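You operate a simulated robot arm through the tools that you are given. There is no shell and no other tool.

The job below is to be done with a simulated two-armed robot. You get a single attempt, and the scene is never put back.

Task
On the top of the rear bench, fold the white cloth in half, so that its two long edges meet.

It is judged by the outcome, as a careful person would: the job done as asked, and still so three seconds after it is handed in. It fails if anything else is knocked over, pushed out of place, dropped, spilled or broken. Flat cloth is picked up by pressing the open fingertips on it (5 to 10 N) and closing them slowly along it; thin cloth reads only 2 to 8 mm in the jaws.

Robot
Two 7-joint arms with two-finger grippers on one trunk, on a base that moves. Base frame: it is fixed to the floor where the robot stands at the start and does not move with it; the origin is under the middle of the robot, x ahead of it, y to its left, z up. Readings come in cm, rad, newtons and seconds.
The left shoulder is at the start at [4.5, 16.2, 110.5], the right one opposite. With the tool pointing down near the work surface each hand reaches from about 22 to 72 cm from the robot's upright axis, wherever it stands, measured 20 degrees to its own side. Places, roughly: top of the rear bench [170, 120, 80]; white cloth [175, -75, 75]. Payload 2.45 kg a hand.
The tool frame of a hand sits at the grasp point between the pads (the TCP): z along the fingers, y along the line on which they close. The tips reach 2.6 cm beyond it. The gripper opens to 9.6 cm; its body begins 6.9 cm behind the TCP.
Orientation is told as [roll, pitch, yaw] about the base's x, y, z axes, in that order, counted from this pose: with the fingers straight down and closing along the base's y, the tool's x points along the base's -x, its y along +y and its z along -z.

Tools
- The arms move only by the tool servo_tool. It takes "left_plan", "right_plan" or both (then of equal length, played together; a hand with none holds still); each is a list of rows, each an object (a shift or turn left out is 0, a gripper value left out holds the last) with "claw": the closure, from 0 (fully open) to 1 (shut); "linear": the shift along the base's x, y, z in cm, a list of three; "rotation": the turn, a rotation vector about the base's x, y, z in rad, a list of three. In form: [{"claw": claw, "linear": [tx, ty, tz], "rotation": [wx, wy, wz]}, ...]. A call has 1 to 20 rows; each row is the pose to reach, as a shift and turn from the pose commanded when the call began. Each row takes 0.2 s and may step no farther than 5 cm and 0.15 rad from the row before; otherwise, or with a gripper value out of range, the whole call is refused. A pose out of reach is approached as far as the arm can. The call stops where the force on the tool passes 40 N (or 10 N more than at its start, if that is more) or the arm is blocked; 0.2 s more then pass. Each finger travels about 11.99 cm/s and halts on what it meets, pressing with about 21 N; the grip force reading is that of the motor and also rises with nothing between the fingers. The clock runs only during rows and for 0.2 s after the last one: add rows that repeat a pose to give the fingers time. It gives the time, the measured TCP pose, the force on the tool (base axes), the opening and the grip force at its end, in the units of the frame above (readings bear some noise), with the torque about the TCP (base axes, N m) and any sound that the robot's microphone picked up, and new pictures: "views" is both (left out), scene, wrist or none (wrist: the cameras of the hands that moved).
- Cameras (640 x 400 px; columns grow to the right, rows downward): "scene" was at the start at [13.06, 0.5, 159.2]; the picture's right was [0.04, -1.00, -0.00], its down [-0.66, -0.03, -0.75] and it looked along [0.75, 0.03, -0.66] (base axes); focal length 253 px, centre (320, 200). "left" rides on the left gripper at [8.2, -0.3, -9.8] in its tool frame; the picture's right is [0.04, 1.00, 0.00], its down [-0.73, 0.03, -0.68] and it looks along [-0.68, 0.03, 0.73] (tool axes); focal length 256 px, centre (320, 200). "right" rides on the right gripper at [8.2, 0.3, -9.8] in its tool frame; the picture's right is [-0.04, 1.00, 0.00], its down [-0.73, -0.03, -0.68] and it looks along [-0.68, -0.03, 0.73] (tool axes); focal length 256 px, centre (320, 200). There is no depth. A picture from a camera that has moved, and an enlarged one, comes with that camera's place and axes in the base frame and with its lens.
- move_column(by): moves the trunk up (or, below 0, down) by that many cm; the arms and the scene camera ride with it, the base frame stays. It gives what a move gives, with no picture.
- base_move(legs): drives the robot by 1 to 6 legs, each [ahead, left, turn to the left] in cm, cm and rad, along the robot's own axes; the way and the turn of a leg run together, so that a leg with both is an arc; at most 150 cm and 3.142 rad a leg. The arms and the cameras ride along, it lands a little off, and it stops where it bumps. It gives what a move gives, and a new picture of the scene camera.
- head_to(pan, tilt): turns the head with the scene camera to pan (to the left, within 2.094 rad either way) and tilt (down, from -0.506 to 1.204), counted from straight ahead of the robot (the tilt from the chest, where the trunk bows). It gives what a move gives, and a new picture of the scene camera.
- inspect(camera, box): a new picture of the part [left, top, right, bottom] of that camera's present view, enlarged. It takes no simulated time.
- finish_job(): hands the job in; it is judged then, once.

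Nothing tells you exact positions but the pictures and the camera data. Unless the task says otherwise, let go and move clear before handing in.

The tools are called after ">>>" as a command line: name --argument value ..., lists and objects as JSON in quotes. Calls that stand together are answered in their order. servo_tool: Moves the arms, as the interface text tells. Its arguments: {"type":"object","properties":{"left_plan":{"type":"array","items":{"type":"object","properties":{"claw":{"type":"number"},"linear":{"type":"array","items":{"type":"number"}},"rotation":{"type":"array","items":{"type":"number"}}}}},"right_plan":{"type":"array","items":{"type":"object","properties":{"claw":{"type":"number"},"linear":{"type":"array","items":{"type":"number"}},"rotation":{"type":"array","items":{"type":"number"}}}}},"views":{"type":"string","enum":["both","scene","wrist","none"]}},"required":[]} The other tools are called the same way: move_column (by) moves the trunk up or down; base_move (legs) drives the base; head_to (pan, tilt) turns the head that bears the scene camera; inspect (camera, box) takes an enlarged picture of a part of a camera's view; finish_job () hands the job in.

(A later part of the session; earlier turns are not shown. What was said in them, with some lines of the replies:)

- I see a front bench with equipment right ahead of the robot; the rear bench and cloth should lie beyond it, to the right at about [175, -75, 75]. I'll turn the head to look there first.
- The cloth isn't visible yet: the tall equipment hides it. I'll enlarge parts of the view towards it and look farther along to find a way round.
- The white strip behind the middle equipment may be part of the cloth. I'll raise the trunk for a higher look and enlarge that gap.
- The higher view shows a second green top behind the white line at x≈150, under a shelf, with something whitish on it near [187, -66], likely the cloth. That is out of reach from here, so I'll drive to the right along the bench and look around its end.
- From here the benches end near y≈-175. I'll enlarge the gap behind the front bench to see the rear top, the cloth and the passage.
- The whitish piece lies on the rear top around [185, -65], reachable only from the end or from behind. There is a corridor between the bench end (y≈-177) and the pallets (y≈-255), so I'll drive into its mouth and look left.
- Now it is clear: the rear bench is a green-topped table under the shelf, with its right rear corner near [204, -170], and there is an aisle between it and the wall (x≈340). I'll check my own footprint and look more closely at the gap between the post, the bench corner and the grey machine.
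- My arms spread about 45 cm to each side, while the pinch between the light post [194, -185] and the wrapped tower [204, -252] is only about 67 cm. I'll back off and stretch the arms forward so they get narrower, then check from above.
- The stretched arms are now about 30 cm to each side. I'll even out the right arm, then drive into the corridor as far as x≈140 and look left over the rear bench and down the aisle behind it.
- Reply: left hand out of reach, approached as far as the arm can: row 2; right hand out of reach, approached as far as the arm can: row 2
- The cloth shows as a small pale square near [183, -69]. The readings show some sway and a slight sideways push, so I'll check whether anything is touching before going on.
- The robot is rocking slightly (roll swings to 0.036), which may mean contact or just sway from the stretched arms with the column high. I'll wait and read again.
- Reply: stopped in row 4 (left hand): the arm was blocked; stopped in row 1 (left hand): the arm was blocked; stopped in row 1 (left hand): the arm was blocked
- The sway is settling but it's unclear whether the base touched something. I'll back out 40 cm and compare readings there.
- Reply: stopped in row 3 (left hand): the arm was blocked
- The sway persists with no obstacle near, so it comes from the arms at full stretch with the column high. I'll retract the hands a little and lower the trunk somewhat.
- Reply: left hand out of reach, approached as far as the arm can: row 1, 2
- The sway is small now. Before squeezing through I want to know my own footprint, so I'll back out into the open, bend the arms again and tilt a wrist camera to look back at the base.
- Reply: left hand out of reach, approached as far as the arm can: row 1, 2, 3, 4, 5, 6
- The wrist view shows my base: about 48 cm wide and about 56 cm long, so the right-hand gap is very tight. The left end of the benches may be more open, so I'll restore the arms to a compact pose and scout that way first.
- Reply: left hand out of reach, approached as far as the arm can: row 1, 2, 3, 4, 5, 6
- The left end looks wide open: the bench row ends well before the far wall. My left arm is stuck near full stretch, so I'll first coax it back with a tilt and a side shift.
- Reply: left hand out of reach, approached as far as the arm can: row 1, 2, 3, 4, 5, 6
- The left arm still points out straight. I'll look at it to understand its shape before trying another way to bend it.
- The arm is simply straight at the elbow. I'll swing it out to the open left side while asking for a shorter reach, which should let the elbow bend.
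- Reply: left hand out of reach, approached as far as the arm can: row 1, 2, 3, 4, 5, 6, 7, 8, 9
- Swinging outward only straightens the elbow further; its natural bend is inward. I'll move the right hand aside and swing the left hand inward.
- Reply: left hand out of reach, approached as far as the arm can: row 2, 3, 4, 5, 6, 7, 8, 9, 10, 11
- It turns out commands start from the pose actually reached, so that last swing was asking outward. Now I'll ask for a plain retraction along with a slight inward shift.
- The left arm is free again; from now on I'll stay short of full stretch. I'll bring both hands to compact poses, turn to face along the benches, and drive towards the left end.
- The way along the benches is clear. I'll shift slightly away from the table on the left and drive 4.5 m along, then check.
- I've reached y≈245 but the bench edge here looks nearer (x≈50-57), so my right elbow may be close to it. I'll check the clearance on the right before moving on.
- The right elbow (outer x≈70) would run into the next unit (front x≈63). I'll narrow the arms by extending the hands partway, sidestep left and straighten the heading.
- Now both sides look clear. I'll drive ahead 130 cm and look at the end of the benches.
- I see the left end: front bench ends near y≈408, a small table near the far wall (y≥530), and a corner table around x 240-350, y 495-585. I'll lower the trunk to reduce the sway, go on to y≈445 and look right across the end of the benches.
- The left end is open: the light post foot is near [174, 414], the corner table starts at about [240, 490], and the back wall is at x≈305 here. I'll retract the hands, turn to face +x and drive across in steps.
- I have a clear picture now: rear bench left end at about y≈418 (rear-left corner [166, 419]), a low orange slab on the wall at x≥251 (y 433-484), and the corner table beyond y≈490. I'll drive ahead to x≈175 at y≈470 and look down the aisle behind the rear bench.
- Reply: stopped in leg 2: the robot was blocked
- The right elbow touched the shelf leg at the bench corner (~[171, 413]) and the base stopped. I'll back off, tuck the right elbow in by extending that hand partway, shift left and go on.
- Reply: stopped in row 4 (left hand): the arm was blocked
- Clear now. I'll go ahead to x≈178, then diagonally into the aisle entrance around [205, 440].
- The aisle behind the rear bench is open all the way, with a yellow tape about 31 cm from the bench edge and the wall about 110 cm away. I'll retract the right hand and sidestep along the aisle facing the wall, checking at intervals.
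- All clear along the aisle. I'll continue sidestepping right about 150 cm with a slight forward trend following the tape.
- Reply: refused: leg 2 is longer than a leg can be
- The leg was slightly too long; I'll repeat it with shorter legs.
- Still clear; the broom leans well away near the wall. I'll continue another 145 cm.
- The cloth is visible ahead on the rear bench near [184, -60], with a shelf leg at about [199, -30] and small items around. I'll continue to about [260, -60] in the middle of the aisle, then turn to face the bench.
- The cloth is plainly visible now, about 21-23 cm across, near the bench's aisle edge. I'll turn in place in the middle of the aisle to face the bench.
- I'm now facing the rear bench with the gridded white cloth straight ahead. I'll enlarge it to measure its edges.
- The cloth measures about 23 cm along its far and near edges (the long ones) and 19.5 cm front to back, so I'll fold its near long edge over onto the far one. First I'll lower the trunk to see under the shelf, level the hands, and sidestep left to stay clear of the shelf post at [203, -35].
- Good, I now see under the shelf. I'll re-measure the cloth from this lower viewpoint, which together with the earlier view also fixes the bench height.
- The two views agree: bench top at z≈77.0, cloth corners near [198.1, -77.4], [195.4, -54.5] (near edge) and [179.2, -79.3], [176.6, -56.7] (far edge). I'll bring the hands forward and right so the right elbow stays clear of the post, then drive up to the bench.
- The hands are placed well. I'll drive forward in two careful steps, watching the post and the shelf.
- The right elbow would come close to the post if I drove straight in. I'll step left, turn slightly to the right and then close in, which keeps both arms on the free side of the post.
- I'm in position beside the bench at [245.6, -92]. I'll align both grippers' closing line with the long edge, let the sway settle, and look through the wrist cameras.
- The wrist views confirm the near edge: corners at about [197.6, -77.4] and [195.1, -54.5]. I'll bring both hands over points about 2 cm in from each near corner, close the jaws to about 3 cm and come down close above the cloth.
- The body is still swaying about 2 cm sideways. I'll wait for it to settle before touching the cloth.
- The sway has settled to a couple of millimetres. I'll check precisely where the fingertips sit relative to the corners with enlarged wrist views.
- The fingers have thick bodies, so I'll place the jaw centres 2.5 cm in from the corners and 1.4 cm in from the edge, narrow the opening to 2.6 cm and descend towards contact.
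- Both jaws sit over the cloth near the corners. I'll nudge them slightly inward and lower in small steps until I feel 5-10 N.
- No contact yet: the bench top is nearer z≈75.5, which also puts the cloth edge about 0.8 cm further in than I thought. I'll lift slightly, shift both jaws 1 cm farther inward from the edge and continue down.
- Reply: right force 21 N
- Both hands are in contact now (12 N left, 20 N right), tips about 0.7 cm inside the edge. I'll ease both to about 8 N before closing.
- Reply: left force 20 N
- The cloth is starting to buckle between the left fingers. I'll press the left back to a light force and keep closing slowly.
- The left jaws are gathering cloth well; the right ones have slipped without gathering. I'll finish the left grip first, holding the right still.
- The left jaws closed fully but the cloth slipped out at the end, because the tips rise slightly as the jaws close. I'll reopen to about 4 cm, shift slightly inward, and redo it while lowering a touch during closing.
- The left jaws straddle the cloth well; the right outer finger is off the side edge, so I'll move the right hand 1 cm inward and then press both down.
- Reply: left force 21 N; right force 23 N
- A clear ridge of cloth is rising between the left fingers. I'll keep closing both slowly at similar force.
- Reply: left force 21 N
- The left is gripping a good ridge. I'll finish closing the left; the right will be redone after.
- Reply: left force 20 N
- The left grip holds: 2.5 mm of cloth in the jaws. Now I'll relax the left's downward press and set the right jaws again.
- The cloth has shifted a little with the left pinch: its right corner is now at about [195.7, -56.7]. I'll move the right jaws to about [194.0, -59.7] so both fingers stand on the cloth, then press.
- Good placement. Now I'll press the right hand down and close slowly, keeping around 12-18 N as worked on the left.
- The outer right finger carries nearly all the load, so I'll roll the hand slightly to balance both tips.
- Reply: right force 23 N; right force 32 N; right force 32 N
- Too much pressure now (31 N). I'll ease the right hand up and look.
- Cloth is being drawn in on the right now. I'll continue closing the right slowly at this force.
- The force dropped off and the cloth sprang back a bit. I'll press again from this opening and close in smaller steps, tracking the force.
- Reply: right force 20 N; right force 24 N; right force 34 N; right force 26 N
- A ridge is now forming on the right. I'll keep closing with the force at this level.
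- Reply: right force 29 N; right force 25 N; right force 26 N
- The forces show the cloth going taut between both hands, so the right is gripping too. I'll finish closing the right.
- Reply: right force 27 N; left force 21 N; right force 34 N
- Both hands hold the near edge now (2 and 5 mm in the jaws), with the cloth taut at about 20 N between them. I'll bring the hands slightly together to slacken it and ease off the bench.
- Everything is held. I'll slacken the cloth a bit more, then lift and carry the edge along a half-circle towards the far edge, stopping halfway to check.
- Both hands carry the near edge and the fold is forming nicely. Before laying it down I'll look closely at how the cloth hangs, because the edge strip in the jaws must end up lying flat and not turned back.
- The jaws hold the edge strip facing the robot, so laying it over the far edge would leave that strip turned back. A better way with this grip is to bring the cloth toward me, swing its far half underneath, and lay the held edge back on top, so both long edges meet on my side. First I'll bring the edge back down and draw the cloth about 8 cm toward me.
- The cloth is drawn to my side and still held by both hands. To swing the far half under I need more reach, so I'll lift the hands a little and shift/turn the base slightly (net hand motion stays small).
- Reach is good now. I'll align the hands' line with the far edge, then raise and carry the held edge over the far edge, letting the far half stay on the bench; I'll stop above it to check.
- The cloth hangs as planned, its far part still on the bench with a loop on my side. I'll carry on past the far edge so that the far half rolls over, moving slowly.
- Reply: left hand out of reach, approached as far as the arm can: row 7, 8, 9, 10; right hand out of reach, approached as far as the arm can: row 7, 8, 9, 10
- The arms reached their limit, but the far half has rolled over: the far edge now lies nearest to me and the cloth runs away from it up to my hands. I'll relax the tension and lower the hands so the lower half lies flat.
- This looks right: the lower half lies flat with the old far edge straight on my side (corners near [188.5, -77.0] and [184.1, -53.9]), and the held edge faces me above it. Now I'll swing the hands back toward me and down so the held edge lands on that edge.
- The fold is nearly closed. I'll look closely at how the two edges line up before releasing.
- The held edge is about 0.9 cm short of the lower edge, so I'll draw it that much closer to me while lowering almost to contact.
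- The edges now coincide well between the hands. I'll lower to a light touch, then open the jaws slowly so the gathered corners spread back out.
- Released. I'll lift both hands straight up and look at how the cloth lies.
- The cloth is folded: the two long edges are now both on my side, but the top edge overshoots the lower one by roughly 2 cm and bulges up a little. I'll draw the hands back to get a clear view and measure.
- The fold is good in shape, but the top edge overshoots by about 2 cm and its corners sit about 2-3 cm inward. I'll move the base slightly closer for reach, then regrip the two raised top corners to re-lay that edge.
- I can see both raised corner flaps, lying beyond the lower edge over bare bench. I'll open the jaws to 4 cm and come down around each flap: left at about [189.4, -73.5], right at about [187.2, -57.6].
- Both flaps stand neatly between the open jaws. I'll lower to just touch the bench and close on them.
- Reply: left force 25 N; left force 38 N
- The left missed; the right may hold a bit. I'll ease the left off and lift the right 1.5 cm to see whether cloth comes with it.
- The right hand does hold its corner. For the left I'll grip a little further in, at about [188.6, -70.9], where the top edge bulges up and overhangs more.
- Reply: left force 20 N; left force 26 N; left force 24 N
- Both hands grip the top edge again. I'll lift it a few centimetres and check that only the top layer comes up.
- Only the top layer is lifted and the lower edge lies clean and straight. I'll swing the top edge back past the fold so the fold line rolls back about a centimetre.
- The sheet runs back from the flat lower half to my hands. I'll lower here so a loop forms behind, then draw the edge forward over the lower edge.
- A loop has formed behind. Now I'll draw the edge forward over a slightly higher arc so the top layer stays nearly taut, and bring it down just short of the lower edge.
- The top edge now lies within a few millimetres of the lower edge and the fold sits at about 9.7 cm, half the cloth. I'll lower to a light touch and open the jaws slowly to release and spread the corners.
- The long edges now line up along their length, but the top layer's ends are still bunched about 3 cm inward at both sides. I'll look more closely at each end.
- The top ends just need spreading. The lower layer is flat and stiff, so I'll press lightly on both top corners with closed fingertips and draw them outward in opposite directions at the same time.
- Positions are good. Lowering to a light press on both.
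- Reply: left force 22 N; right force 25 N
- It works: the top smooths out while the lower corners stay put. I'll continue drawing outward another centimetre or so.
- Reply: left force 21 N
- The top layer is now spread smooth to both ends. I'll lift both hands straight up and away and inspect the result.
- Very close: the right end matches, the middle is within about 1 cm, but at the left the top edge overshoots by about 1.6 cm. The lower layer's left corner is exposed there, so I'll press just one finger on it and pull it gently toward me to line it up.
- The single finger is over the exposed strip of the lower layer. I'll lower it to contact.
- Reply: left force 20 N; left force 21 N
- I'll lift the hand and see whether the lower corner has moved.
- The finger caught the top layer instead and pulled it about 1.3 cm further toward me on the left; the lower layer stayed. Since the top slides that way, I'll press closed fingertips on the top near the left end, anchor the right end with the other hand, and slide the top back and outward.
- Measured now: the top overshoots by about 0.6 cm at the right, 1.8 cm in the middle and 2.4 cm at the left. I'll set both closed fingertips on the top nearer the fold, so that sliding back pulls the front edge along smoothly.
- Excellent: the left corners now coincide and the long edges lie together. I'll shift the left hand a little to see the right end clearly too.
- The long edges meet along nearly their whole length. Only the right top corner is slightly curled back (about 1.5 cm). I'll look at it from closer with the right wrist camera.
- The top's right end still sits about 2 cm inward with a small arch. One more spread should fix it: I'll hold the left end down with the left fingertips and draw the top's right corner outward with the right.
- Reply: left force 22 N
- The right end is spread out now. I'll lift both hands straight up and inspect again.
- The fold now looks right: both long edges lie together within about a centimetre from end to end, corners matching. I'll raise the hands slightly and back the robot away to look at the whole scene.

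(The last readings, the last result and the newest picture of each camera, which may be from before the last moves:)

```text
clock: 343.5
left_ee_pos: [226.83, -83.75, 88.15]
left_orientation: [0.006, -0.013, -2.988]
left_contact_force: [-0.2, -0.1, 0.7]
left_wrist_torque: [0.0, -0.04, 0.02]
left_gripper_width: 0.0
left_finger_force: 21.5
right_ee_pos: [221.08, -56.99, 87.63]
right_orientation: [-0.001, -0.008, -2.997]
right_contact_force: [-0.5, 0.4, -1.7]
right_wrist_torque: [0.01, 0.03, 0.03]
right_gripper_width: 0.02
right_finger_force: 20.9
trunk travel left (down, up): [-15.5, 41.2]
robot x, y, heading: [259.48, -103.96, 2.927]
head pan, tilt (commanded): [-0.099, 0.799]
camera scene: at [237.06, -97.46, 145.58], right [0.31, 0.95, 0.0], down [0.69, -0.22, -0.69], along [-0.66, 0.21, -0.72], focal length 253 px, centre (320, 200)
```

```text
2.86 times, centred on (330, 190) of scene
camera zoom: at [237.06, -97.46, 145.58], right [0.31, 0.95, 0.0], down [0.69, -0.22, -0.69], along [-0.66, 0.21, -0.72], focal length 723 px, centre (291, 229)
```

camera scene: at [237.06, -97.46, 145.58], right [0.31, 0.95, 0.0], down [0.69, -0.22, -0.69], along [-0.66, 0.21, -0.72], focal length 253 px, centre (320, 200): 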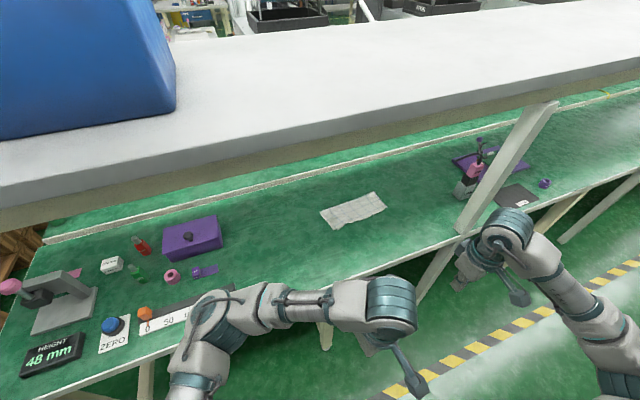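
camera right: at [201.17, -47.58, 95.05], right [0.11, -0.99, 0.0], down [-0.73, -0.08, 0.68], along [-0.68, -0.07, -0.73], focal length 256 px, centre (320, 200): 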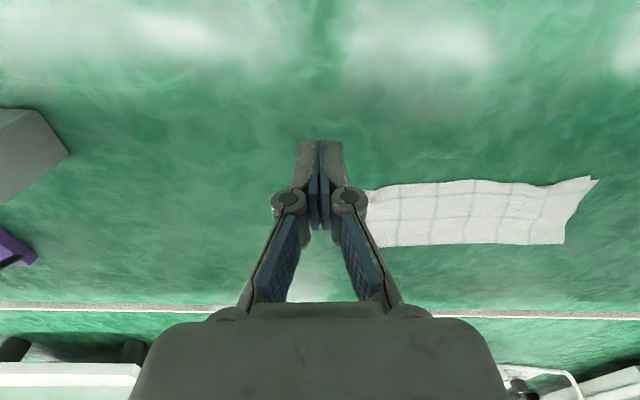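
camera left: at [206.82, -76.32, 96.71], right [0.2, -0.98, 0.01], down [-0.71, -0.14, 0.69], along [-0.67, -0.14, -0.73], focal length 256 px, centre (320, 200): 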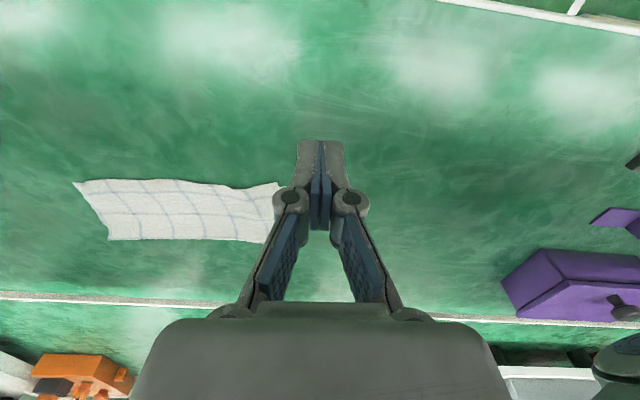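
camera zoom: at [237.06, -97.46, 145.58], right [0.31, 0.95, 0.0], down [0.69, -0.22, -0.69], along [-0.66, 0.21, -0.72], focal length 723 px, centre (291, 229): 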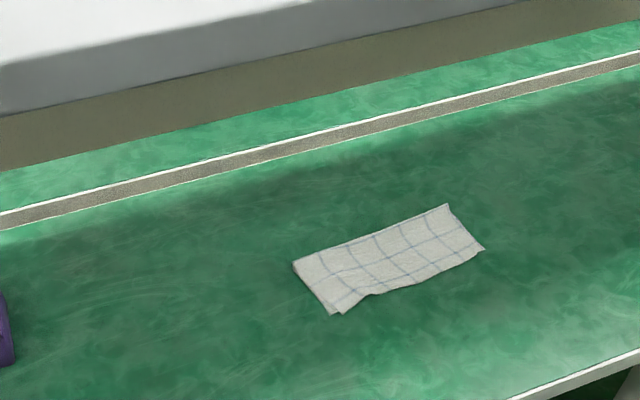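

>>> inspect --camera "scene" --box '[312, 182, 396, 236]'

>>> inspect --camera "scene" --box '[0, 200, 260, 380]'

```text
7.41 times, centred on (354, 209) of scene
camera zoom: at [237.06, -97.46, 145.58], right [0.31, 0.95, 0.0], down [0.69, -0.22, -0.69], along [-0.66, 0.21, -0.72], focal length 1874 px, centre (68, 133)
```

zoom: 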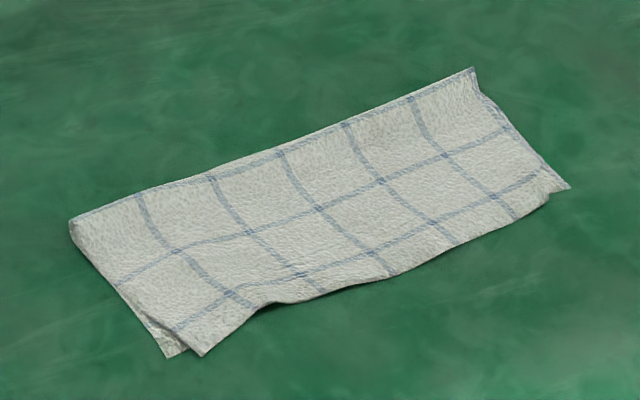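

```text
2.22 times, centred on (130, 290) of scene
camera zoom: at [237.06, -97.46, 145.58], right [0.31, 0.95, 0.0], down [0.69, -0.22, -0.69], along [-0.66, 0.21, -0.72], focal length 562 px, centre (742, 0)
```

zoom: 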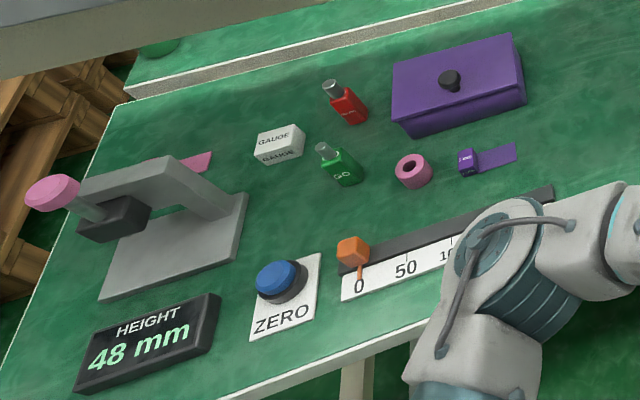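

The white cloth lies folded in half on the rear bench with its two long edges together on my side, and everything else is in place. My hands are empty and clear, so I'm handing the job in.

>>> finish_job

```text
The job is handed in.
```

The white cloth lies folded in half on top of the rear bench, and I have handed the job in. Its two long edges meet on the aisle side, away from where the robot started. From the pictures, they line up within about a centimetre along their length. The corners are up to about 1.5 cm out.

- **How it was folded:** I drew the cloth toward the robot and laid the far half underneath. I then smoothed the top edge into line with closed fingertips. The folded cloth sits a few centimetres from where it started.
- **Contact on the way:** While I drove around the left end of the benches, the right elbow touched a leg of the shelf over the rear bench and the base stopped. I backed off and saw nothing move.
- **Other objects:** In the final pictures, the items around the cloth were standing in place. I did not recheck the rest of the bench after folding.

Both hands are empty and clear of the bench.
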